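You operate a simulated robot arm through the tools that you are given. There is no shell and no other tool. Be economical: measure what you need, move in short steps, check, and stop when the job is done.

The job below is to be done with a simulated robot arm. You get a single attempt, and the scene is never put back.

Task
Stop the wash and restart it at 60 C, shake HI, 60 seconds.
Fine: START once the bath shows 60; let it run out.
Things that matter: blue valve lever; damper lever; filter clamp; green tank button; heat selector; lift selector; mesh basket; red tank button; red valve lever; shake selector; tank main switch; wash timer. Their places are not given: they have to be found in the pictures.

The check looks at the end state, three seconds after you hand in, the way a careful person would. Anything else that was tipped, shoved, dropped, spilled or broken makes it a failure.

Robot
A 7-joint arm with a fingered hand, fixed in place. Base frame: the origin is at the foot of the arm, x ahead of it, y to its left, z up. Units: m, rad, N and s.
With the tool pointing down near the work surface it reaches from about 0.36 to 0.86 m from the base axis. Its first joint turns from -2.496 to 2.496 rad. Payload 3 kg.
The TCP is the grasp point between the finger pads, 0.026 m short of the fingertips. In the tool frame z runs along the fingers and y along their closing line. The gripper opens to 0.148 m. The gripper's body begins 0.073 m behind the TCP. The gripper is a hand of 3 fingers: y runs from the thumb to the fingers, the wrist lies at [0, 0, -0.229] in the tool frame.
Orientation is that of the tool frame in the base frame, as a unit quaternion [w, x, y, z]. With the fingers straight down and closing along the base's y, the tool's x points along the base's -x, its y along +y and its z along -z.

Tools
- The arm moves only by the tool servo_tool. Its argument "moves" is a list of rows, each an object (a shift or turn left out is 0) with "offset": the shift along the base's x, y, z in units of 100 mm (1.0 is 100 mm), a list of three; "rot": the turn, a rotation vector about the base's x, y, z in units of 120 degrees (1.0 is 120 degrees), a list of three. In form: [{"offset": [tx, ty, tz], "rot": [ax, ay, az]}, ...]. A call has 1 to 10 rows; each row is the pose to reach, as a shift and turn from the pose commanded when the call began. A call with a number of a shift or a turn outside -1 to 1 is refused whole. Each row takes 0.2 s and may step no farther than 0.05 m and 0.15 rad from the row before; otherwise, the whole call is refused. Where a pose cannot be reached the arm comes as near as it can. A force on the tool above 40 N (or 10 N above the force at the start of the call, whichever is more), or a blocked arm, ends the call early, and 0.2 s more pass. In this call time passes only in rows, and 0.2 s behind the last. The reply holds the time, the measured pose of the TCP, the force on the tool along the base axes, the opening and the grip force, in the units named above and with some noise, with the torque about the TCP (base axes, N m) and any sound that the robot's microphone picked up.
- Cameras (640 x 400 px; columns grow to the right, rows downward): "scene" is fixed at [0.4014, -0.6507, 1.2047]; the picture's right is [0.88, -0.47, 0.00], its down [-0.17, -0.32, -0.93] and it looks along [0.44, 0.83, -0.36] (base axes); focal length 359 px, centre (320, 200). "wrist" rides on the gripper at [0.068, -0.039, -0.09] in the tool frame; the picture's right is [0.50, 0.87, 0.00], its down [-0.66, 0.38, -0.65] and it looks along [-0.57, 0.33, 0.76] (tool axes); focal length 222 px, centre (320, 200).
- get_image(camera): a new picture of that camera. The clock stands still meanwhile.
- slide_trunk(by): slides the trunk up (or, below 0, down) by that many m; the arm rides with it, the base frame stays. It gives what a move gives, with no picture.
- curl_fingers(finger1, finger2, thumb_bend): sets how far each is bent, from 0 (flat) to 1 (curled in); at 0.3 the hand is open as for a grip, at 0.7 the pads meet at the TCP. One left out holds its place. A second passes; each finger stops where it meets its share of the squeeze, and holds until it gets a number again. It is the only way to open and close the hand. It gives what a move gives, with no picture; readings hold the bend of each and the force on the fingers (four entries, about 0 where the hand has none), thumb and palm.
- probe_pixels(camera, pixels): for up to 12 pixels [column, row] of the newest picture of that camera ("zoom" is the newest enlarged one), the place [x, y, z] in the base frame of the surface seen there, good to about 0.003 m. The clock stands still meanwhile.
- zoom(camera, box): a new picture of the part [left, top, right, bottom] of that camera's present view, enlarged. The clock stands still meanwhile.
- close_job(): hands the job in; it is judged then, once.

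Go step by step. Measure first, check grasps and placings, and put right what went wrong. The budget is 80 turns and 34 pictures, counting those below and the enlarged ones. Unless the task says otherwise, let go and move clear before handing in, and close with one line.

The tools are called after "Emit:" as a command line: name --argument value ..., lists and objects as JSON in quotes. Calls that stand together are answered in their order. servo_tool: Moves the arm, as the interface text tells. Its arguments: {"type":"object","properties":{"moves":{"type":"array"}},"required":["moves"]} The other tools are called the same way: slide_trunk (by) slides the trunk up or down; curl_fingers (finger1, finger2, thumb_bend) moves the fingers one by one; get_image (camera) takes a picture; probe_pixels (camera, pixels) gives the place of the surface under pixels of a picture; zoom (camera, box) takes an enlarged picture of a part of a camera's view; close_job () hands the job in.

At the start:

```text
time_s: 0.0
tool_pos: [0.7286, 0.1886, 1.0262]
orientation: [0.0, 0.001, 1.0, 0.001]
wrist_force: [0.2, 0.6, -0.7]
torque: [0.02, 0.02, 0.02]
finger_gap: 0.1479
finger_force: 0.1
shape: jaw
bend: [0.3, 0.3, 0.3]
finger forces: [0.0, 0.1, 0.0, 0.0, 0.0, 0.0]
trunk travel left (down, up): [-0.624, 0.266]
```

scene: 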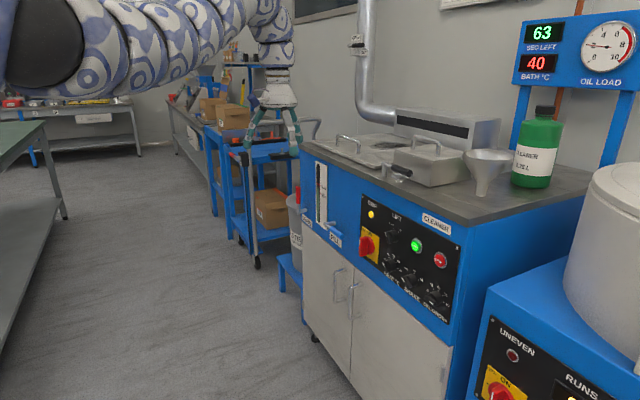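
wrist: 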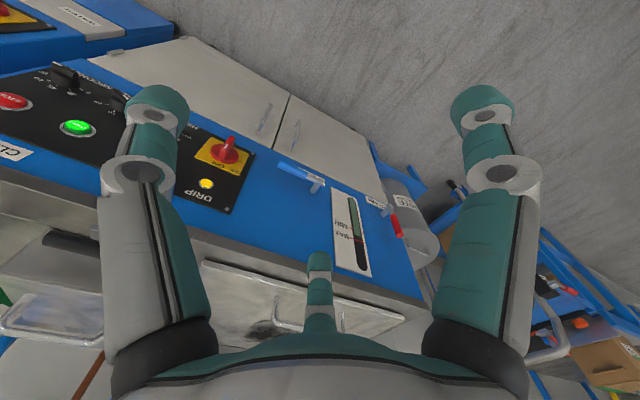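

The scene shows the cleaner panel around pixels (360-460, 195-320), with the display reading 63 s left and a 40 C bath. I'll enlarge the panel and the display.

Emit:
zoom --camera "scene" --box '[350, 190, 470, 330]'

Emit:
zoom --camera "scene" --box '[280, 90, 480, 260]'

```text
2.86 times, centred on (410, 260) of scene
```

zoom: 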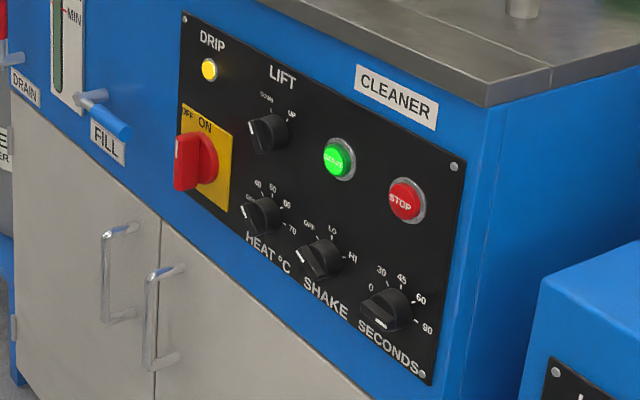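

```text
2.35 times, centred on (380, 175) of scene
```

zoom: 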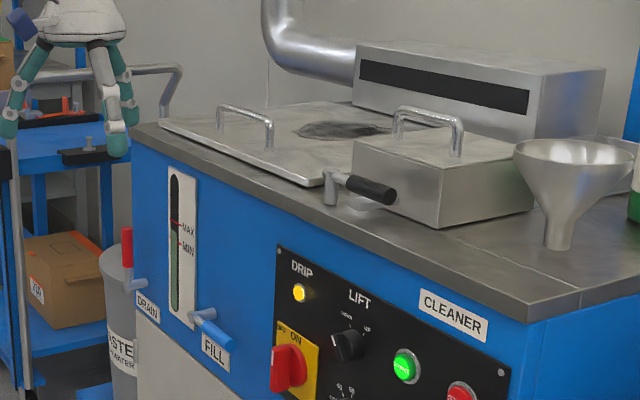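

I need the pointer positions of the knobs, so I'll zoom in tighter on the selectors and on the level gauge.

Emit:
zoom --camera "scene" --box '[310, 160, 350, 190]'

Emit:
zoom --camera "scene" --box '[375, 205, 445, 320]'

Emit:
probe_pixels --camera "scene" --pixels '[[363, 200], [461, 248], [448, 322], [356, 262], [416, 246], [441, 260], [368, 245], [379, 158], [340, 140], [543, 35], [335, 240], [310, 150]]'

```text
13.33 times, centred on (330, 175) of scene
```

zoom: 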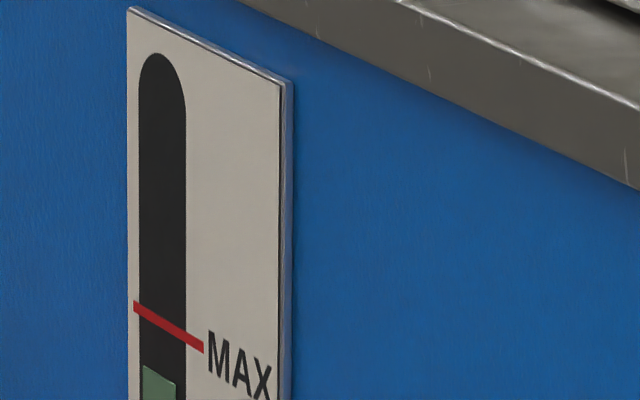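

```text
3.48 times, centred on (410, 262) of scene
```

zoom: 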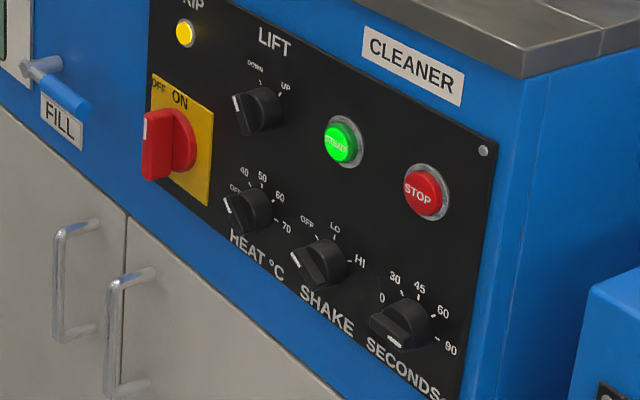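

```text
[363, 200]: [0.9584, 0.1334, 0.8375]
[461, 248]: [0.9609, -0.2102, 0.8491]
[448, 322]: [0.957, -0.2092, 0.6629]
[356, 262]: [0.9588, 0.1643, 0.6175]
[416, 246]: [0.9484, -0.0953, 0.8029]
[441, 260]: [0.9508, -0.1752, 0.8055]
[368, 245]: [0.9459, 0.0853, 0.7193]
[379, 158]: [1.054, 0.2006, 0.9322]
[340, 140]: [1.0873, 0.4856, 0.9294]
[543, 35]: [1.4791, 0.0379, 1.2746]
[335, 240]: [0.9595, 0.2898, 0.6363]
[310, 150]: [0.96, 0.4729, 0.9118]
```

The bath level sits between MIN and MAX. The panel plane is x≈0.96 facing -x, with STOP at about (0.951,-0.175,0.806). I'll turn the hand to face +x while shifting toward -y.

Emit:
servo_tool --moves '[{"offset": [0, -0.1, 0], "rot": [0, -0.0714, 0]}, {"offset": [0, -0.2, 0], "rot": [0, -0.1428, 0]}, {"offset": [0, -0.3, 0], "rot": [0, -0.2142, 0]}, {"offset": [0, -0.4, 0], "rot": [0, -0.2856, 0]}, {"offset": [0, -0.5, 0], "rot": [0, -0.357, 0]}, {"offset": [0, -0.6, 0], "rot": [0, -0.4284, 0]}, {"offset": [0, -0.7, 0], "rot": [0, -0.4998, 0]}, {"offset": [0, -0.8, 0], "rot": [0, -0.5712, 0]}, {"offset": [0, -0.9, 0], "rot": [0, -0.6426, 0]}, {"offset": [0, -1.0, 0], "rot": [0, -0.714, 0]}]'

```text
time_s: 2.2
tool_pos: [0.7294, 0.0877, 1.0241]
orientation: [0.68, 0.001, 0.733, -0.001]
wrist_force: [-0.3, 0.1, -0.2]
torque: [0.04, 0.0, -0.02]
finger_gap: 0.1478
finger_force: 0.0
shape: jaw
bend: [0.3, 0.3, 0.3]
finger forces: [0.0, 0.0, 0.1, 0.1, 0.0, 0.0]
out of reach, approached as far as the arm can: row 1
trunk travel left (down, up): [-0.624, 0.266]
```

The turn went well, and the hand is almost level. I'll finish the rotation and carry on to -y.

Emit:
servo_tool --moves '[{"offset": [0, -0.5, 0], "rot": [0, -0.036, 0]}, {"offset": [0, -1.0, 0], "rot": [0, -0.036, 0]}]'

Emit:
slide_trunk --by -0.22

Emit:
servo_tool --moves '[{"offset": [0, -0.5, 0]}, {"offset": [0, -1.0, 0]}]'

Emit:
get_image --camera "wrist"

Emit:
get_image --camera "scene"

```text
time_s: 2.8
tool_pos: [0.7298, -0.0131, 1.0251]
orientation: [0.707, 0.001, 0.707, 0.0]
wrist_force: [0.4, -0.3, 0.2]
torque: [0.01, 0.02, 0.02]
finger_gap: 0.1477
finger_force: 0.0
shape: jaw
bend: [0.3, 0.3, 0.3]
finger forces: [0.0, 0.1, 0.1, 0.0, 0.0, 0.0]
trunk travel left (down, up): [-0.624, 0.266]
```

```text
time_s: 5.1
tool_pos: [0.7303, -0.0113, 0.8037]
orientation: [0.707, 0.001, 0.707, 0.001]
wrist_force: [-0.3, 0.2, -0.3]
torque: [-0.04, 0.0, 0.01]
finger_gap: 0.1478
finger_force: 0.1
shape: jaw
bend: [0.3, 0.3, 0.3]
finger forces: [0.0, 0.0, 0.0, 0.0, 0.0, 0.1]
trunk travel left (down, up): [-0.404, 0.486]
```

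```text
time_s: 5.7
tool_pos: [0.7283, -0.1144, 0.8035]
orientation: [0.707, 0.001, 0.708, 0.0]
wrist_force: [-0.8, 0.4, -0.3]
torque: [0.0, -0.02, -0.01]
finger_gap: 0.1478
finger_force: 0.0
shape: jaw
bend: [0.3, 0.3, 0.3]
finger forces: [0.1, 0.0, 0.0, 0.0, 0.1, 0.1]
trunk travel left (down, up): [-0.404, 0.486]
```

```text
27 pictures are left
```

wrist: 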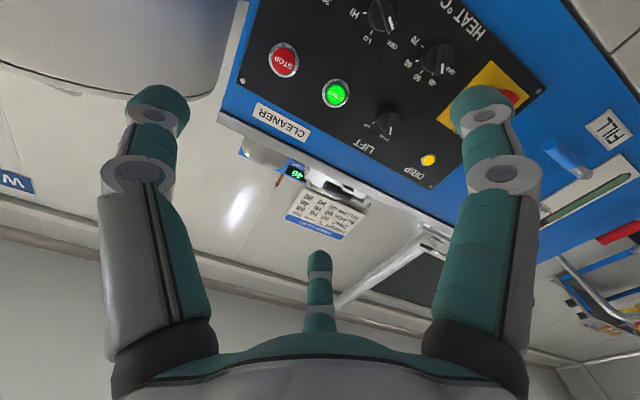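

```text
26 pictures are left
```

scene: 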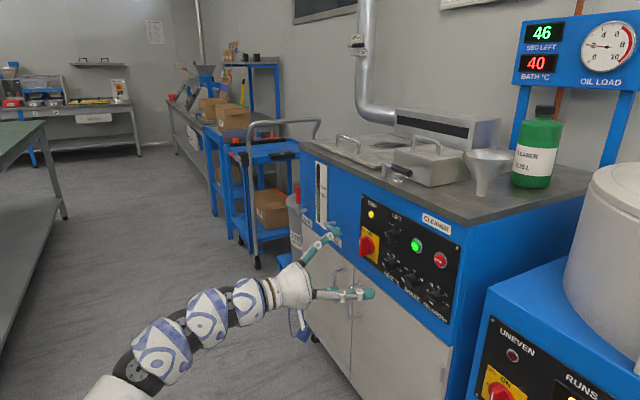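

The display now reads 46, so the clock runs about 3 display-seconds per real second. There is also a notice at wrist pixel (325,210). I'll read it, then close the hand and press STOP.

Emit:
zoom --camera "wrist" --box '[275, 150, 375, 240]'

Emit:
zoom --camera "wrist" --box '[340, 0, 480, 140]'

Emit:
probe_pixels --camera "wrist" --pixels '[[283, 60], [335, 94], [388, 122], [437, 58], [382, 15], [270, 73], [445, 70]]'

Emit:
curl_fingers --finger1 0.7 --finger2 0.7 --thumb_bend 0.7

```text
4.44 times, centred on (325, 195) of wrist
```

zoom: 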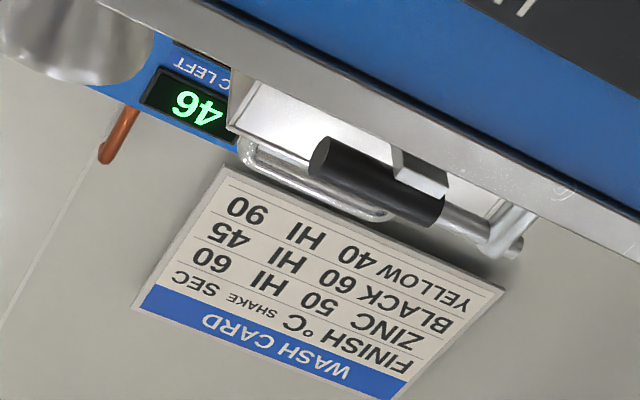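

```text
2.86 times, centred on (410, 70) of wrist
```

zoom: 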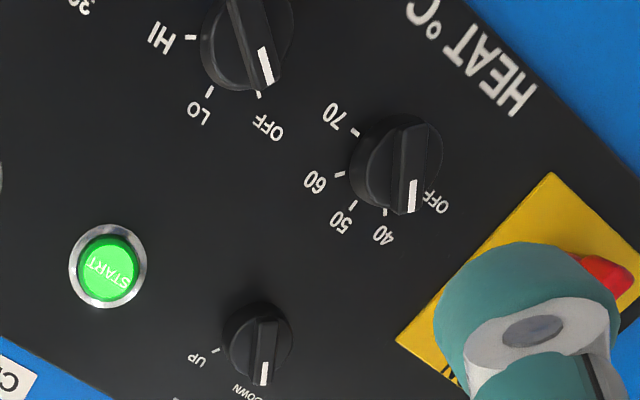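

```text
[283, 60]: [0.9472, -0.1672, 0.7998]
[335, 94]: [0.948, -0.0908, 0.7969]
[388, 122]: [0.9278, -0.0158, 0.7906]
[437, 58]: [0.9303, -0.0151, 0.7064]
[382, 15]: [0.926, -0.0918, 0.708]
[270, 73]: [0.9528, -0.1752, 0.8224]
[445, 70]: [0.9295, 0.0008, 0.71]
```

```text
time_s: 6.7
tool_pos: [0.7282, -0.1118, 0.8044]
orientation: [0.707, 0.001, 0.707, 0.001]
wrist_force: [0.7, 0.0, -0.1]
torque: [-0.02, 0.0, -0.02]
finger_gap: 0.0
finger_force: 0.0
shape: fingers
bend: [0.69, 0.69, 0.7]
finger forces: [0.0, 0.0, 0.0, 0.0, 0.1, 0.0]
trunk travel left (down, up): [-0.404, 0.486]
```

The knobs read lift DOWN, heat 40 and shake OFF, and the wash is running. The hand is closed, so I'll line up with STOP at (0.947,-0.171,0.802) and approach.

Emit:
servo_tool --moves '[{"offset": [0.2, -0.3, 0]}, {"offset": [0.5, -0.57, 0]}, {"offset": [0.9, -0.57, -0.02]}, {"offset": [1.0, -0.57, -0.02]}]'

Emit:
servo_tool --moves '[{"offset": [0.4, 0, 0]}, {"offset": [0.7, 0, 0]}, {"offset": [0.85, 0, 0]}, {"offset": [0.93, 0, 0]}, {"offset": [0.97, 0, 0]}, {"offset": [1.0, 0, 0]}]'

Emit:
get_image --camera "scene"

```text
time_s: 7.7
tool_pos: [0.8302, -0.1698, 0.8034]
orientation: [0.707, 0.001, 0.707, 0.0]
wrist_force: [0.7, 0.0, -0.3]
torque: [0.02, 0.04, 0.04]
finger_gap: 0.0002
finger_force: 0.0
shape: fingers
bend: [0.69, 0.69, 0.7]
finger forces: [0.0, 0.0, 0.1, 0.0, 0.0, 0.0]
trunk travel left (down, up): [-0.404, 0.486]
```

```text
time_s: 9.2
tool_pos: [0.9263, -0.1701, 0.8017]
orientation: [0.706, -0.001, 0.708, 0.001]
wrist_force: [-32.5, -1.5, 4.4]
torque: [0.02, -0.13, -0.09]
finger_gap: 0.0
finger_force: 20.7
shape: fingers
bend: [0.71, 0.71, 0.71]
finger forces: [9.6, 14.2, 0.0, 0.0, 17.8, 0.1]
trunk travel left (down, up): [-0.404, 0.486]
heard: click
stopped in row 6: the force on the tool passed its limit at 42 N (the readings are from after the stop); the commanded pose is now the measured one
```

```text
23 pictures are left
```

scene: 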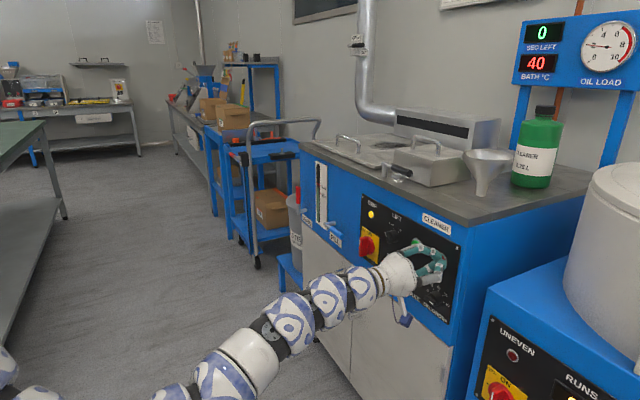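

The click was heard and the display shows 0 seconds left, so the wash has stopped. I'll back off and line up below, in front of the heat knob near (0.93,-0.01,0.708), for a close look.

Emit:
servo_tool --moves '[{"offset": [-0.4, 0, 0]}, {"offset": [-0.8, 0, 0]}, {"offset": [-1.0, 0.3, 0]}, {"offset": [-1.0, 0.8, 0]}, {"offset": [-1.0, 1.0, 0]}]'

Emit:
servo_tool --moves '[{"offset": [0, 0.3, -0.3]}, {"offset": [0, 0.6, -0.6]}, {"offset": [0, 0.6, -0.93]}]'

Emit:
zoom --camera "wrist" --box '[160, 0, 480, 200]'

```text
time_s: 10.4
tool_pos: [0.829, -0.0692, 0.8002]
orientation: [0.706, 0.0, 0.708, 0.0]
wrist_force: [-0.6, 0.2, 0.5]
torque: [-0.03, 0.01, 0.03]
finger_gap: 0.0001
finger_force: 0.0
shape: fingers
bend: [0.7, 0.7, 0.7]
finger forces: [0.0, 0.1, 0.0, 0.1, 0.1, 0.0]
trunk travel left (down, up): [-0.404, 0.486]
```

```text
time_s: 11.2
tool_pos: [0.8298, -0.0086, 0.7064]
orientation: [0.706, 0.001, 0.708, -0.001]
wrist_force: [0.8, -0.1, -0.1]
torque: [0.04, 0.0, -0.02]
finger_gap: 0.0
finger_force: 0.1
shape: fingers
bend: [0.7, 0.7, 0.7]
finger forces: [0.0, 0.0, 0.0, 0.0, 0.0, 0.0]
trunk travel left (down, up): [-0.404, 0.486]
```

```text
2.00 times, centred on (320, 100) of wrist
```

zoom: 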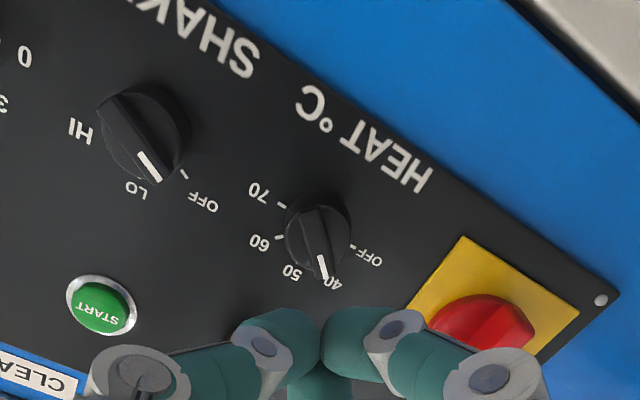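

The closer view shows the dial ticks. I'll probe the ticks and the pointer ends for heat and shake.

Emit:
probe_pixels --camera "zoom" --pixels '[[281, 206], [279, 237], [352, 247], [320, 256], [325, 277], [313, 210], [140, 155], [157, 178], [120, 103], [89, 134], [185, 174], [144, 180]]'

Emit:
zoom --camera "wrist" --box '[285, 85, 365, 145]'

```text
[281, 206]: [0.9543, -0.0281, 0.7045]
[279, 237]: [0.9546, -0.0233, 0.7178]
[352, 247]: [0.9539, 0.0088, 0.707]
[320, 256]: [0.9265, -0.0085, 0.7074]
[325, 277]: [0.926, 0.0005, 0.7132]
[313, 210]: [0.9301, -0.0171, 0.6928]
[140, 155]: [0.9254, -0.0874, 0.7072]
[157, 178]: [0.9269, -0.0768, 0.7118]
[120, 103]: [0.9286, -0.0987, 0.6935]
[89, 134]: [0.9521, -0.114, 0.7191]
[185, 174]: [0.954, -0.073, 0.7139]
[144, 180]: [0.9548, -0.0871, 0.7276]
```

```text
6.67 times, centred on (325, 115) of wrist
```

zoom: 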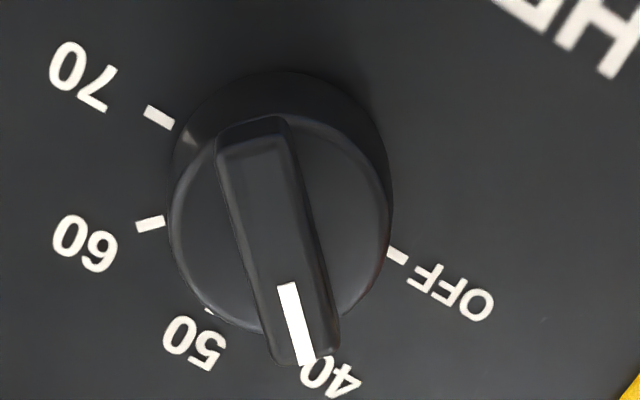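

The heat knob centre is about (-0.009,0.704). Its pointer is about 45° left of vertical (40), and the 60 tick is about 45° right, so it needs a clockwise turn of about +90° about x. I'll open the hand slightly and pre-rotate by -45° to straddle the bar.

Emit:
curl_fingers --finger1 0.55 --finger2 0.55 --thumb_bend 0.57

Emit:
servo_tool --moves '[{"rot": [-0.0625, 0, 0]}, {"rot": [-0.125, 0, 0]}, {"rot": [-0.1875, 0, 0]}, {"rot": [-0.25, 0, 0]}, {"rot": [-0.3125, 0, 0]}, {"rot": [-0.375, 0, 0], "offset": [0, 0, -0.02]}]'

Emit:
servo_tool --moves '[{"offset": [0.3, 0, 0]}, {"offset": [0.5, 0, 0]}, {"offset": [0.7, 0, 0]}, {"offset": [0.83, 0, 0]}]'

Emit:
get_image --camera "wrist"

```text
time_s: 12.2
tool_pos: [0.8297, -0.0088, 0.7055]
orientation: [0.706, 0.001, 0.708, 0.0]
wrist_force: [0.2, -0.1, 0.8]
torque: [-0.03, -0.01, 0.0]
finger_gap: 0.0438
finger_force: 0.0
shape: fingers
bend: [0.55, 0.55, 0.56]
finger forces: [0.0, 0.0, 0.0, 0.1, 0.0, 0.0]
trunk travel left (down, up): [-0.404, 0.486]
```

```text
time_s: 13.6
tool_pos: [0.8288, -0.0101, 0.7063]
orientation: [0.652, -0.27, 0.655, -0.271]
wrist_force: [0.0, 0.6, -0.1]
torque: [0.0, 0.03, 0.02]
finger_gap: 0.0437
finger_force: 0.0
shape: fingers
bend: [0.55, 0.55, 0.56]
finger forces: [0.1, 0.0, 0.0, 0.1, 0.1, 0.0]
trunk travel left (down, up): [-0.404, 0.486]
```

```text
time_s: 14.6
tool_pos: [0.9131, -0.0104, 0.7052]
orientation: [0.652, -0.271, 0.654, -0.27]
wrist_force: [-0.2, 0.2, 0.0]
torque: [-0.02, 0.0, 0.0]
finger_gap: 0.0438
finger_force: 0.0
shape: fingers
bend: [0.55, 0.55, 0.56]
finger forces: [0.0, 0.1, 0.0, 0.1, 0.0, 0.1]
trunk travel left (down, up): [-0.404, 0.486]
```

```text
20 pictures are left
```

wrist: 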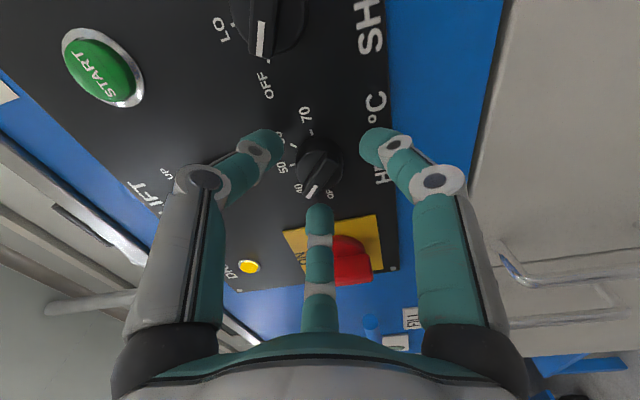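

The bar runs along tool x between the thumb (260,145) and the two fingers, so the alignment is good. Closing to grip.

Emit:
curl_fingers --finger1 0.72 --finger2 0.72 --thumb_bend 0.72

Emit:
zoom --camera "wrist" --box '[220, 80, 420, 230]'

```text
time_s: 15.6
tool_pos: [0.9114, -0.0091, 0.7044]
orientation: [0.652, -0.27, 0.655, -0.27]
wrist_force: [-10.7, 0.2, -2.5]
torque: [-0.02, 0.01, -0.09]
finger_gap: 0.0128
finger_force: 18.3
shape: fingers
bend: [0.64, 0.64, 0.69]
finger forces: [8.6, 7.3, 0.1, 0.0, 20.4, 0.0]
trunk travel left (down, up): [-0.404, 0.486]
```

```text
2.67 times, centred on (320, 155) of wrist
```

zoom: 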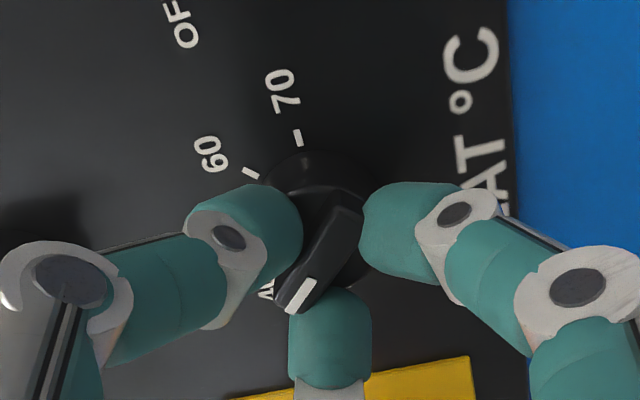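

The bar is firmly held. I'll turn clockwise 84°, then check.

Emit:
servo_tool --moves '[{"rot": [0.07, 0, 0]}, {"rot": [0.14, 0, 0]}, {"rot": [0.21, 0, 0]}, {"rot": [0.28, 0, 0]}, {"rot": [0.35, 0, 0]}, {"rot": [0.42, 0, 0]}, {"rot": [0.49, 0, 0]}, {"rot": [0.56, 0, 0]}, {"rot": [0.63, 0, 0]}, {"rot": [0.7, 0, 0]}]'

Emit:
zoom --camera "wrist" --box '[220, 80, 420, 230]'

```text
time_s: 17.8
tool_pos: [0.911, -0.0106, 0.7056]
orientation: [0.665, 0.237, 0.667, 0.237]
wrist_force: [-21.9, -3.2, 0.0]
torque: [0.02, 0.0, -0.19]
finger_gap: 0.0111
finger_force: 24.7
shape: fingers
bend: [0.65, 0.65, 0.69]
finger forces: [10.2, 16.5, 0.0, 0.0, 23.4, 0.0]
trunk travel left (down, up): [-0.404, 0.486]
```

```text
2.67 times, centred on (320, 155) of wrist
```

zoom: 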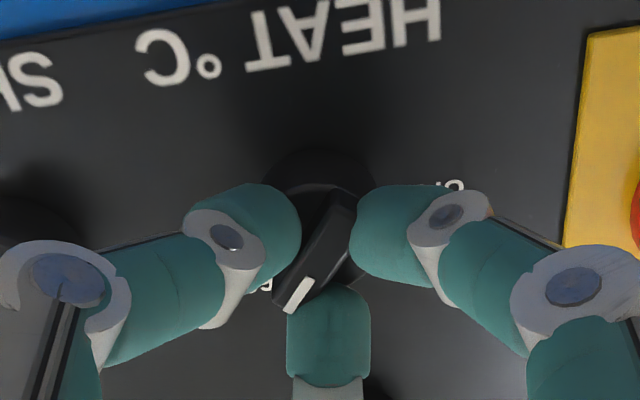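

The knob followed the hand. I'll let go, back off and read the pointer.

Emit:
curl_fingers --finger1 0.55 --finger2 0.55 --thumb_bend 0.57

Emit:
servo_tool --moves '[{"offset": [-0.2, 0, 0]}, {"offset": [-0.5, 0, 0]}, {"offset": [-0.83, 0, 0]}]'

Emit:
zoom --camera "wrist" --box '[240, 40, 400, 160]'

```text
time_s: 18.8
tool_pos: [0.9116, -0.0093, 0.7062]
orientation: [0.666, 0.236, 0.667, 0.237]
wrist_force: [-19.0, 5.2, 1.7]
torque: [0.01, 0.13, -0.09]
finger_gap: 0.031
finger_force: 9.7
shape: fingers
bend: [0.55, 0.55, 0.62]
finger forces: [0.1, 0.1, 0.1, 0.0, 19.1, 0.1]
trunk travel left (down, up): [-0.404, 0.486]
```

```text
time_s: 19.6
tool_pos: [0.8266, -0.0101, 0.7046]
orientation: [0.666, 0.236, 0.667, 0.237]
wrist_force: [0.3, 0.2, 0.0]
torque: [-0.02, 0.0, -0.01]
finger_gap: 0.0437
finger_force: 0.0
shape: fingers
bend: [0.55, 0.55, 0.56]
finger forces: [0.1, 0.0, 0.1, 0.0, 0.1, 0.0]
trunk travel left (down, up): [-0.404, 0.486]
```

```text
3.33 times, centred on (320, 100) of wrist
```

zoom: 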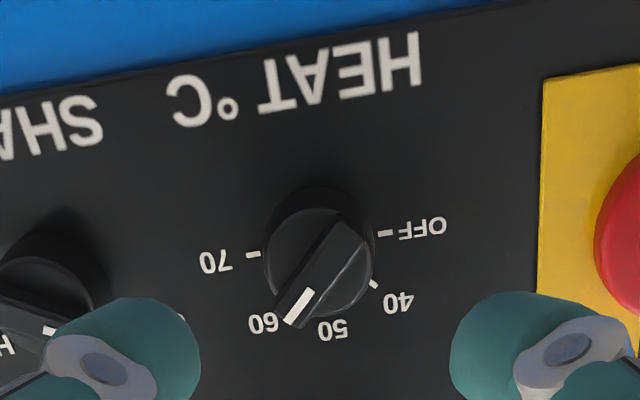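

With 45° tick spacing, the pointer reads about 41°, within 4° of 60. I'll nudge it the last 5° to sit squarely on the tick.

Emit:
servo_tool --moves '[{"offset": [0.3, 0, 0]}, {"offset": [0.6, 0, 0]}, {"offset": [0.82, 0, 0]}]'

Emit:
curl_fingers --finger1 0.72 --finger2 0.72 --thumb_bend 0.72

Emit:
servo_tool --moves '[{"rot": [0.045, 0, 0]}]'

Emit:
curl_fingers --finger1 0.55 --finger2 0.55 --thumb_bend 0.55

Emit:
servo_tool --moves '[{"offset": [-0.2, 0, 0]}, {"offset": [-0.5, 0, 0]}, {"offset": [-0.83, 0, 0]}]'

Emit:
get_image --camera "scene"

Emit:
zoom --camera "wrist" --box '[240, 40, 400, 160]'

```text
time_s: 20.4
tool_pos: [0.9097, -0.0094, 0.7025]
orientation: [0.665, 0.236, 0.668, 0.237]
wrist_force: [-0.3, 0.4, -1.0]
torque: [0.01, 0.01, 0.0]
finger_gap: 0.0438
finger_force: 0.0
shape: fingers
bend: [0.55, 0.55, 0.56]
finger forces: [0.0, 0.1, 0.0, 0.0, 0.0, 0.0]
trunk travel left (down, up): [-0.404, 0.486]
```

```text
time_s: 21.4
tool_pos: [0.9107, -0.0084, 0.7039]
orientation: [0.665, 0.236, 0.668, 0.236]
wrist_force: [-0.5, 2.9, -2.6]
torque: [0.01, 0.13, -0.01]
finger_gap: 0.0145
finger_force: 11.5
shape: fingers
bend: [0.63, 0.65, 0.68]
finger forces: [7.7, 7.3, 0.0, 0.0, 7.5, 0.0]
trunk travel left (down, up): [-0.404, 0.486]
```

```text
time_s: 21.8
tool_pos: [0.9101, -0.0093, 0.7065]
orientation: [0.654, 0.267, 0.656, 0.267]
wrist_force: [-5.5, 0.6, -1.6]
torque: [-0.07, 0.11, -0.1]
finger_gap: 0.0147
finger_force: 12.5
shape: fingers
bend: [0.63, 0.65, 0.68]
finger forces: [7.4, 7.9, 0.1, 0.0, 9.5, 0.1]
trunk travel left (down, up): [-0.404, 0.486]
```

```text
time_s: 22.8
tool_pos: [0.909, -0.0093, 0.7051]
orientation: [0.654, 0.267, 0.655, 0.268]
wrist_force: [0.6, -0.6, 0.3]
torque: [0.0, 0.02, -0.01]
finger_gap: 0.0451
finger_force: 0.0
shape: fingers
bend: [0.55, 0.55, 0.55]
finger forces: [0.0, 0.0, 0.0, 0.1, 0.1, 0.1]
trunk travel left (down, up): [-0.404, 0.486]
```

```text
time_s: 23.6
tool_pos: [0.8276, -0.0091, 0.7064]
orientation: [0.654, 0.268, 0.655, 0.267]
wrist_force: [0.7, 0.6, 0.2]
torque: [-0.01, 0.01, 0.03]
finger_gap: 0.0452
finger_force: 0.0
shape: fingers
bend: [0.55, 0.55, 0.55]
finger forces: [0.0, 0.0, 0.0, 0.0, 0.1, 0.0]
trunk travel left (down, up): [-0.404, 0.486]
```

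```text
16 pictures are left
```

scene: 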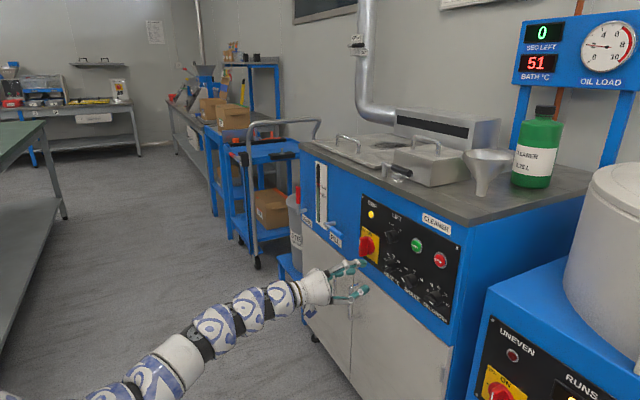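

```text
3.33 times, centred on (320, 100) of wrist
```

zoom: 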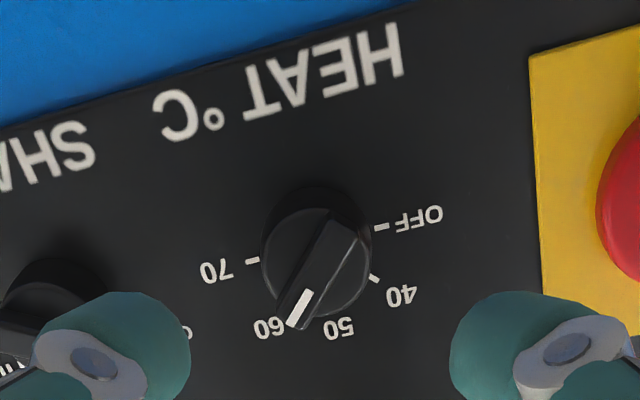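

The heater is working: the bath shows 51 and is rising, and the pointer sits on 60. Next is the shake knob at (-0.092,0.704). I'll move over, rotate back and look closely.

Emit:
servo_tool --moves '[{"offset": [0, -0.1, 0], "rot": [-0.07, 0, 0]}, {"offset": [0, -0.2, 0], "rot": [-0.14, 0, 0]}, {"offset": [0, -0.3, 0], "rot": [-0.21, 0, 0]}, {"offset": [0, -0.4, 0], "rot": [-0.28, 0, 0]}, {"offset": [0, -0.5, 0], "rot": [-0.35, 0, 0]}, {"offset": [0, -0.6, 0], "rot": [-0.42, 0, 0]}, {"offset": [0, -0.7, 0], "rot": [-0.49, 0, 0]}, {"offset": [0, -0.8, 0], "rot": [-0.56, 0, 0]}, {"offset": [0, -0.82, 0], "rot": [-0.63, 0, 0]}, {"offset": [0, -0.82, 0], "rot": [-0.7, 0, 0]}]'

Emit:
zoom --camera "wrist" --box '[240, 20, 400, 140]'

```text
time_s: 25.8
tool_pos: [0.8273, -0.0921, 0.7055]
orientation: [0.664, -0.241, 0.666, -0.24]
wrist_force: [0.5, 0.6, 0.3]
torque: [0.02, 0.0, 0.01]
finger_gap: 0.0452
finger_force: 0.0
shape: fingers
bend: [0.55, 0.55, 0.55]
finger forces: [0.0, 0.0, 0.1, 0.0, 0.0, 0.0]
trunk travel left (down, up): [-0.404, 0.486]
```

```text
3.33 times, centred on (320, 80) of wrist
```

zoom: 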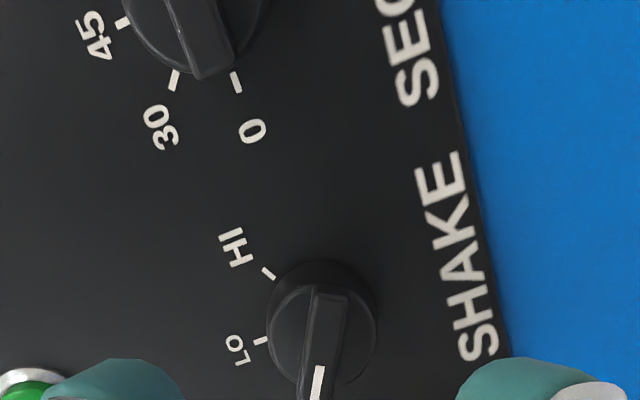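

HI and LO are visible at (268,273) and (260,342), and the timer's 0/30/45 ticks at the top. I'll probe them for exact angles.

Emit:
probe_pixels --camera "zoom" --pixels '[[268, 273], [260, 342], [316, 380], [326, 300], [236, 82], [174, 80], [123, 21], [212, 70], [196, 20]]'

```text
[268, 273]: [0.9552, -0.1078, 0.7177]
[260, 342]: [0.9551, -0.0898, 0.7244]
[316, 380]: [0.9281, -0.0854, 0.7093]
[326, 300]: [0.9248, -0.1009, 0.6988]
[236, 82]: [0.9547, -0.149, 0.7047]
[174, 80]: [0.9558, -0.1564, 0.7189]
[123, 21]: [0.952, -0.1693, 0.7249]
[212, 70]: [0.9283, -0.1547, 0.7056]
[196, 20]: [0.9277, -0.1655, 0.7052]
```

Shake is centred near (-0.090,0.704) with OFF about -56°, LO 0° and HI about +55°. The timer pointer is at 0 (-88°) with 45° steps. I'll pre-rotate to -56°, advance and grip.

Emit:
servo_tool --moves '[{"offset": [0, 0.01, 0], "rot": [-0.067, 0, 0]}, {"offset": [0, 0.02, -0.01], "rot": [-0.134, 0, 0]}, {"offset": [0.4, 0.02, -0.01], "rot": [-0.134, 0, 0]}, {"offset": [0.7, 0.02, -0.01], "rot": [-0.134, 0, 0]}, {"offset": [0.83, 0.02, -0.01], "rot": [-0.134, 0, 0]}]'

Emit:
curl_fingers --finger1 0.72 --finger2 0.72 --thumb_bend 0.72

Emit:
zoom --camera "wrist" --box '[220, 80, 420, 230]'

```text
time_s: 27.0
tool_pos: [0.9098, -0.0889, 0.7042]
orientation: [0.624, -0.33, 0.627, -0.33]
wrist_force: [0.5, -0.4, 0.6]
torque: [-0.02, 0.0, -0.01]
finger_gap: 0.0454
finger_force: 0.0
shape: fingers
bend: [0.55, 0.55, 0.55]
finger forces: [0.0, 0.0, 0.1, 0.0, 0.0, 0.0]
trunk travel left (down, up): [-0.404, 0.486]
```

```text
time_s: 28.0
tool_pos: [0.9108, -0.0888, 0.7041]
orientation: [0.624, -0.33, 0.627, -0.33]
wrist_force: [-5.6, -1.9, -1.0]
torque: [-0.01, 0.06, -0.16]
finger_gap: 0.0113
finger_force: 14.4
shape: fingers
bend: [0.65, 0.66, 0.68]
finger forces: [9.9, 5.1, 0.0, 0.0, 13.5, 0.0]
trunk travel left (down, up): [-0.404, 0.486]
```

```text
2.67 times, centred on (320, 155) of wrist
```

zoom: 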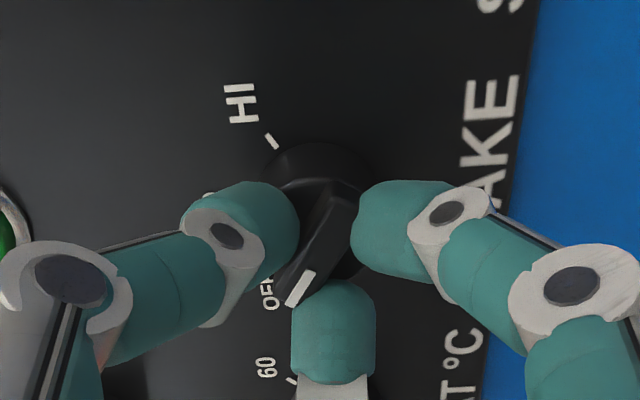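

The grip on the shake knob is good. I'll turn it clockwise about 110° in total, then release and back off.

Emit:
servo_tool --moves '[{"rot": [0.07, 0, 0]}, {"rot": [0.14, 0, 0]}, {"rot": [0.21, 0, 0]}, {"rot": [0.28, 0, 0]}, {"rot": [0.35, 0, 0]}, {"rot": [0.42, 0, 0]}, {"rot": [0.49, 0, 0]}, {"rot": [0.56, 0, 0]}, {"rot": [0.63, 0, 0]}, {"rot": [0.7, 0, 0]}]'

Emit:
servo_tool --moves '[{"rot": [0.06, 0, 0]}, {"rot": [0.12, 0, 0]}, {"rot": [0.18, 0, 0]}, {"rot": [0.23, 0, 0]}]'

Emit:
curl_fingers --finger1 0.55 --finger2 0.55 --thumb_bend 0.55

Emit:
servo_tool --moves '[{"offset": [-0.2, 0, 0]}, {"offset": [-0.5, 0, 0]}, {"offset": [-0.83, 0, 0]}]'

Emit:
zoom --camera "wrist" --box '[220, 20, 420, 170]'

```text
time_s: 30.2
tool_pos: [0.9103, -0.0893, 0.7058]
orientation: [0.685, 0.174, 0.686, 0.174]
wrist_force: [-16.1, 0.2, 5.7]
torque: [0.02, -0.2, -0.04]
finger_gap: 0.0115
finger_force: 17.6
shape: fingers
bend: [0.65, 0.65, 0.68]
finger forces: [8.0, 13.9, 0.0, 0.0, 12.8, 0.0]
trunk travel left (down, up): [-0.404, 0.486]
```

```text
time_s: 31.2
tool_pos: [0.9104, -0.0891, 0.7048]
orientation: [0.624, 0.332, 0.624, 0.333]
wrist_force: [-13.5, -5.2, 6.3]
torque: [-0.07, -0.17, -0.17]
finger_gap: 0.0113
finger_force: 17.0
shape: fingers
bend: [0.65, 0.64, 0.68]
finger forces: [7.5, 14.4, 0.1, 0.1, 12.2, 0.0]
trunk travel left (down, up): [-0.404, 0.486]
```

```text
time_s: 32.2
tool_pos: [0.9107, -0.0896, 0.7039]
orientation: [0.624, 0.332, 0.625, 0.332]
wrist_force: [-0.7, 0.1, 0.2]
torque: [0.01, 0.01, 0.01]
finger_gap: 0.045
finger_force: 0.1
shape: fingers
bend: [0.55, 0.55, 0.55]
finger forces: [0.0, 0.1, 0.0, 0.0, 0.1, 0.0]
trunk travel left (down, up): [-0.404, 0.486]
```

```text
time_s: 33.0
tool_pos: [0.8288, -0.0902, 0.7063]
orientation: [0.624, 0.331, 0.625, 0.332]
wrist_force: [1.0, -0.5, 0.3]
torque: [-0.01, 0.01, -0.02]
finger_gap: 0.0451
finger_force: 0.0
shape: fingers
bend: [0.55, 0.55, 0.55]
finger forces: [0.0, 0.0, 0.0, 0.1, 0.0, 0.0]
trunk travel left (down, up): [-0.404, 0.486]
```

```text
2.67 times, centred on (320, 95) of wrist
```

zoom: 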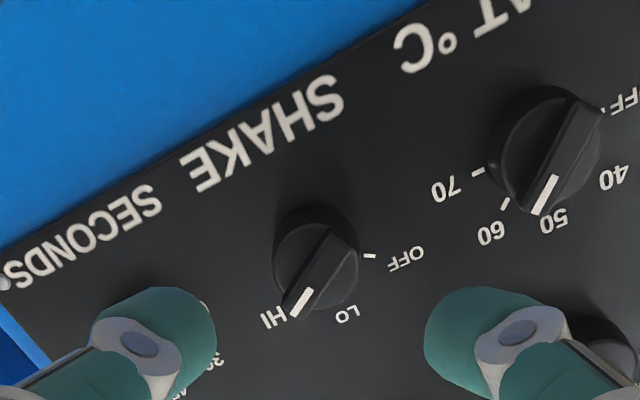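

Shake is on HI. Before working on the timer at y=-0.17, I'll check how close the neighbouring machine is, then rotate back toward -88°.

Emit:
probe_pixels --camera "scene" --pixels '[[490, 292], [485, 318], [578, 185], [545, 280]]'

Emit:
servo_tool --moves '[{"rot": [-0.07, 0, 0]}, {"rot": [-0.14, 0, 0]}, {"rot": [-0.21, 0, 0]}, {"rot": [-0.28, 0, 0]}, {"rot": [-0.35, 0, 0]}, {"rot": [-0.42, 0, 0]}, {"rot": [-0.49, 0, 0]}, {"rot": [-0.56, 0, 0]}, {"rot": [-0.63, 0, 0]}, {"rot": [-0.7, 0, 0]}]'

Emit:
servo_tool --moves '[{"rot": [-0.07, 0, 0]}, {"rot": [-0.14, 0, 0]}, {"rot": [-0.21, 0, 0]}, {"rot": [-0.28, 0, 0]}, {"rot": [-0.35, 0, 0]}, {"rot": [-0.42, 0, 0]}, {"rot": [-0.48, 0, 0]}]'

```text
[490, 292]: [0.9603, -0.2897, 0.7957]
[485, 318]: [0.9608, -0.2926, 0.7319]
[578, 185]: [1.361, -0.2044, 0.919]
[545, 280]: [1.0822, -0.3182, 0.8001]
```

```text
time_s: 35.2
tool_pos: [0.829, -0.089, 0.7044]
orientation: [0.685, -0.171, 0.687, -0.173]
wrist_force: [0.3, -0.2, -0.7]
torque: [0.0, 0.02, 0.01]
finger_gap: 0.0454
finger_force: 0.1
shape: fingers
bend: [0.55, 0.55, 0.55]
finger forces: [0.0, 0.0, 0.0, 0.1, 0.0, 0.0]
trunk travel left (down, up): [-0.404, 0.486]
```

```text
time_s: 36.8
tool_pos: [0.8273, -0.0899, 0.7022]
orientation: [0.516, -0.481, 0.52, -0.482]
wrist_force: [-1.0, 0.7, 0.3]
torque: [-0.01, 0.01, -0.01]
finger_gap: 0.0453
finger_force: 0.2
shape: fingers
bend: [0.55, 0.55, 0.55]
finger forces: [0.1, 0.0, 0.1, 0.0, 0.0, 0.0]
trunk travel left (down, up): [-0.404, 0.486]
```

The neighbour's front is also at x=0.96, so it's clear, and the hand reached -86°. I'll move in front of the timer and look.

Emit:
servo_tool --moves '[{"offset": [0, -0.4, 0]}, {"offset": [0, -0.8, 0.01]}]'

Emit:
zoom --camera "wrist" --box '[220, 30, 420, 180]'

```text
time_s: 37.4
tool_pos: [0.8268, -0.1687, 0.7045]
orientation: [0.517, -0.48, 0.519, -0.482]
wrist_force: [-0.5, 0.0, -0.9]
torque: [0.0, -0.02, 0.0]
finger_gap: 0.0455
finger_force: 0.1
shape: fingers
bend: [0.55, 0.55, 0.55]
finger forces: [0.0, 0.0, 0.0, 0.0, 0.0, 0.1]
trunk travel left (down, up): [-0.404, 0.486]
```

```text
2.67 times, centred on (320, 105) of wrist
```

zoom: 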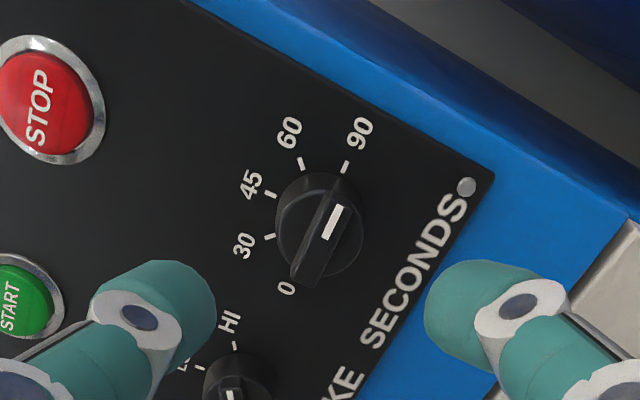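

The white mark (335,220) is on the 90 end of the bar, so the timer is set to 90 and needs 45° counterclockwise to reach 60. The hand already straddles the bar, so I'll advance, grip and turn -45°.

Emit:
servo_tool --moves '[{"offset": [0.4, -0.01, 0]}, {"offset": [0.7, -0.01, 0]}, {"offset": [0.84, -0.01, 0]}]'

Emit:
curl_fingers --finger1 0.72 --finger2 0.72 --thumb_bend 0.72

Emit:
servo_tool --moves '[{"rot": [-0.065, 0, 0]}, {"rot": [-0.13, 0, 0]}, {"rot": [-0.195, 0, 0]}, {"rot": [-0.26, 0, 0]}, {"rot": [-0.325, 0, 0]}, {"rot": [-0.385, 0, 0]}]'

Emit:
zoom --camera "wrist" --box '[220, 80, 420, 230]'

```text
time_s: 38.2
tool_pos: [0.9106, -0.1696, 0.7039]
orientation: [0.518, -0.48, 0.52, -0.481]
wrist_force: [-0.6, 1.0, 0.6]
torque: [0.03, 0.05, -0.04]
finger_gap: 0.0452
finger_force: 0.1
shape: fingers
bend: [0.55, 0.55, 0.55]
finger forces: [0.1, 0.0, 0.0, 0.1, 0.0, 0.1]
trunk travel left (down, up): [-0.404, 0.486]
```

```text
time_s: 39.2
tool_pos: [0.9095, -0.1693, 0.7049]
orientation: [0.518, -0.48, 0.519, -0.481]
wrist_force: [-4.3, -1.6, -2.2]
torque: [-0.06, 0.02, -0.1]
finger_gap: 0.0107
finger_force: 15.5
shape: fingers
bend: [0.65, 0.64, 0.68]
finger forces: [12.4, 4.2, 0.0, 0.2, 12.8, 0.0]
trunk travel left (down, up): [-0.404, 0.486]
```

```text
time_s: 40.6
tool_pos: [0.9109, -0.1712, 0.7046]
orientation: [-0.287, 0.645, -0.289, 0.647]
wrist_force: [-25.4, 1.4, -6.6]
torque: [0.0, 0.21, -0.02]
finger_gap: 0.0109
finger_force: 22.8
shape: fingers
bend: [0.65, 0.64, 0.69]
finger forces: [16.3, 14.1, 0.0, 0.0, 15.8, 0.0]
trunk travel left (down, up): [-0.404, 0.486]
```

```text
2.67 times, centred on (320, 155) of wrist
```

zoom: 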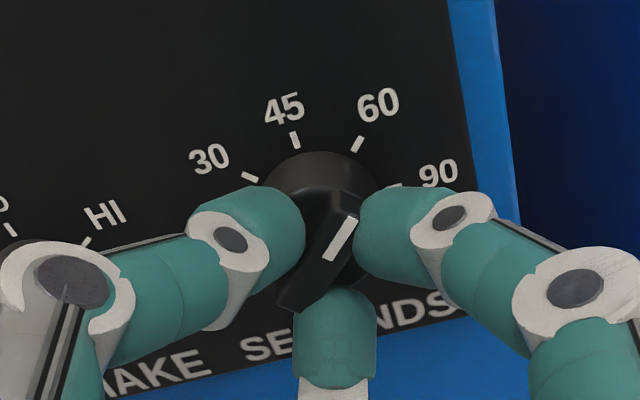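

The pointer now aims at 60 (tick at (358,143)). I'll release, back off and verify it, along with the bath display.

Emit:
curl_fingers --finger1 0.55 --finger2 0.55 --thumb_bend 0.55

Emit:
servo_tool --moves '[{"offset": [-0.2, 0, 0]}, {"offset": [-0.5, 0, 0]}, {"offset": [-0.9, 0, 0]}]'

Emit:
zoom --camera "wrist" --box '[220, 30, 420, 180]'

Emit:
get_image --camera "scene"

```text
time_s: 41.6
tool_pos: [0.9119, -0.1703, 0.7053]
orientation: [-0.286, 0.645, -0.289, 0.647]
wrist_force: [0.6, 0.3, 0.7]
torque: [-0.02, -0.01, 0.03]
finger_gap: 0.0451
finger_force: 0.0
shape: fingers
bend: [0.55, 0.55, 0.55]
finger forces: [0.1, 0.0, 0.0, 0.1, 0.0, 0.1]
trunk travel left (down, up): [-0.404, 0.486]
```

```text
time_s: 42.4
tool_pos: [0.8204, -0.1708, 0.7051]
orientation: [-0.288, 0.645, -0.288, 0.647]
wrist_force: [-0.2, -0.2, -0.1]
torque: [-0.02, 0.01, -0.01]
finger_gap: 0.0451
finger_force: 0.0
shape: fingers
bend: [0.55, 0.55, 0.55]
finger forces: [0.1, 0.0, 0.1, 0.0, 0.0, 0.0]
trunk travel left (down, up): [-0.404, 0.486]
```

```text
2.67 times, centred on (320, 105) of wrist
```

zoom: 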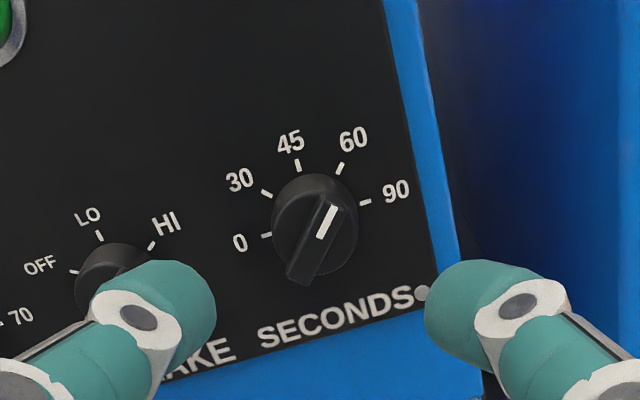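

```text
8 pictures are left
```

scene: 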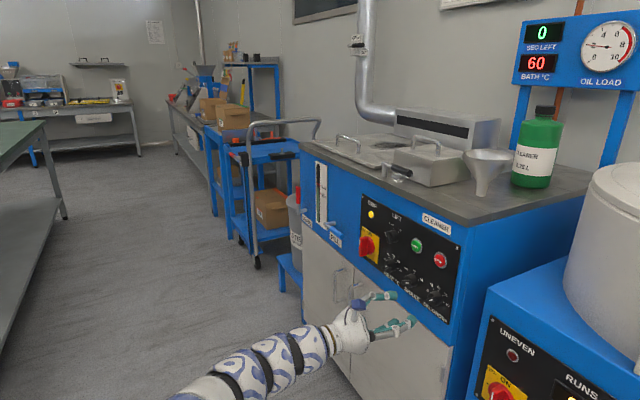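

The timer is on 60, shake on HI, heat on 60, and the bath now shows 60. I'll close the hand and move in front of START at (0.948,-0.092,0.80).

Emit:
curl_fingers --finger1 0.7 --finger2 0.7 --thumb_bend 0.7

Emit:
servo_tool --moves '[{"offset": [0, 0.3, 0.3]}, {"offset": [0, 0.6, 0.6]}, {"offset": [0, 0.79, 0.95]}]'

Emit:
servo_tool --moves '[{"offset": [0.4, 0, 0]}, {"offset": [0.7, 0, 0]}, {"offset": [0.85, 0, 0]}, {"offset": [0.93, 0, 0]}, {"offset": [1.0, 0, 0]}]'

```text
time_s: 43.4
tool_pos: [0.8227, -0.1727, 0.7046]
orientation: [-0.288, 0.645, -0.29, 0.646]
wrist_force: [0.1, -0.6, -0.1]
torque: [0.0, -0.01, -0.01]
finger_gap: 0.0002
finger_force: 0.0
shape: fingers
bend: [0.69, 0.69, 0.7]
finger forces: [0.0, 0.0, 0.0, 0.0, 0.0, 0.1]
trunk travel left (down, up): [-0.404, 0.486]
```

```text
time_s: 44.2
tool_pos: [0.8235, -0.0886, 0.8013]
orientation: [-0.288, 0.645, -0.287, 0.647]
wrist_force: [0.2, -0.1, -0.2]
torque: [-0.02, -0.01, 0.03]
finger_gap: 0.0003
finger_force: 0.0
shape: fingers
bend: [0.69, 0.69, 0.7]
finger forces: [0.0, 0.0, 0.1, 0.1, 0.0, 0.0]
trunk travel left (down, up): [-0.404, 0.486]
```

```text
time_s: 45.4
tool_pos: [0.9224, -0.0923, 0.8008]
orientation: [-0.288, 0.645, -0.288, 0.647]
wrist_force: [-1.4, 0.5, 0.6]
torque: [-0.01, -0.03, 0.0]
finger_gap: 0.0001
finger_force: 0.9
shape: fingers
bend: [0.7, 0.7, 0.7]
finger forces: [0.0, 1.1, 0.1, 0.0, 0.1, 0.1]
trunk travel left (down, up): [-0.404, 0.486]
heard: click
```

A click was heard with light contact. I'll check the display before pushing any further.

Emit:
zoom --camera "scene" --box '[480, 10, 640, 110]'

```text
4.00 times, centred on (560, 60) of scene
```

zoom: 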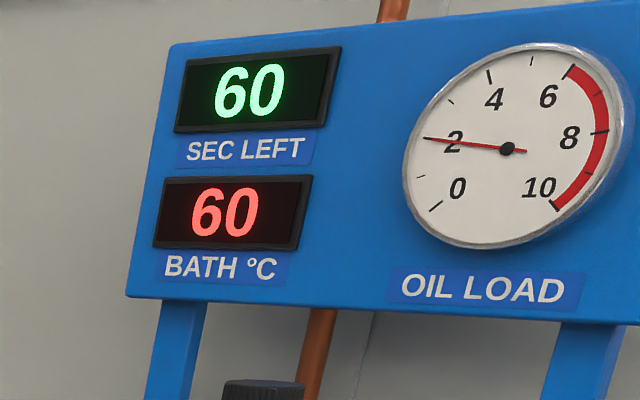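

The wash is running with 60 s left and the bath at 60. I'll back well clear and wait it out with hold rows.

Emit:
servo_tool --moves '[{"offset": [-0.3, 0, 0]}, {"offset": [-0.7, 0, 0]}, {"offset": [-1.0, 0, 0]}, {"offset": [-1.0, 0, 0]}, {"offset": [-1.0, 0, 0]}, {"offset": [-1.0, 0, 0]}, {"offset": [-1.0, 0, 0]}, {"offset": [-1.0, 0, 0]}, {"offset": [-1.0, 0, 0]}, {"offset": [-1.0, 0, 0]}]'

Emit:
servo_tool --moves '[{"offset": [-0.2, 0, 0]}, {"offset": [-0.5, 0, 0]}, {"offset": [-0.8, 0, 0]}, {"offset": [-0.8, 0, 0]}, {"offset": [-0.8, 0, 0]}, {"offset": [-0.8, 0, 0]}, {"offset": [-0.8, 0, 0]}, {"offset": [-0.8, 0, 0]}, {"offset": [-0.8, 0, 0]}, {"offset": [-0.8, 0, 0]}]'

Emit:
zoom --camera "scene" --box '[320, 0, 640, 330]'

```text
time_s: 47.6
tool_pos: [0.8216, -0.0909, 0.8006]
orientation: [-0.288, 0.645, -0.288, 0.646]
wrist_force: [-0.4, 0.9, 0.2]
torque: [-0.01, -0.01, 0.0]
finger_gap: 0.0
finger_force: 0.1
shape: fingers
bend: [0.7, 0.7, 0.7]
finger forces: [0.0, 0.0, 0.1, 0.0, 0.0, 0.1]
trunk travel left (down, up): [-0.404, 0.486]
```

```text
time_s: 49.8
tool_pos: [0.741, -0.0917, 0.7995]
orientation: [-0.288, 0.645, -0.29, 0.646]
wrist_force: [-0.7, -0.8, -0.4]
torque: [0.02, 0.01, -0.01]
finger_gap: 0.0
finger_force: 0.2
shape: fingers
bend: [0.7, 0.7, 0.7]
finger forces: [0.1, 0.1, 0.0, 0.0, 0.0, 0.0]
trunk travel left (down, up): [-0.404, 0.486]
```

```text
1.21 times, centred on (480, 165) of scene
```

zoom: 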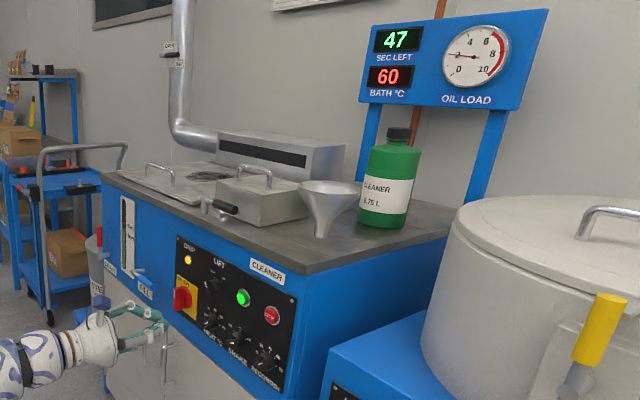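

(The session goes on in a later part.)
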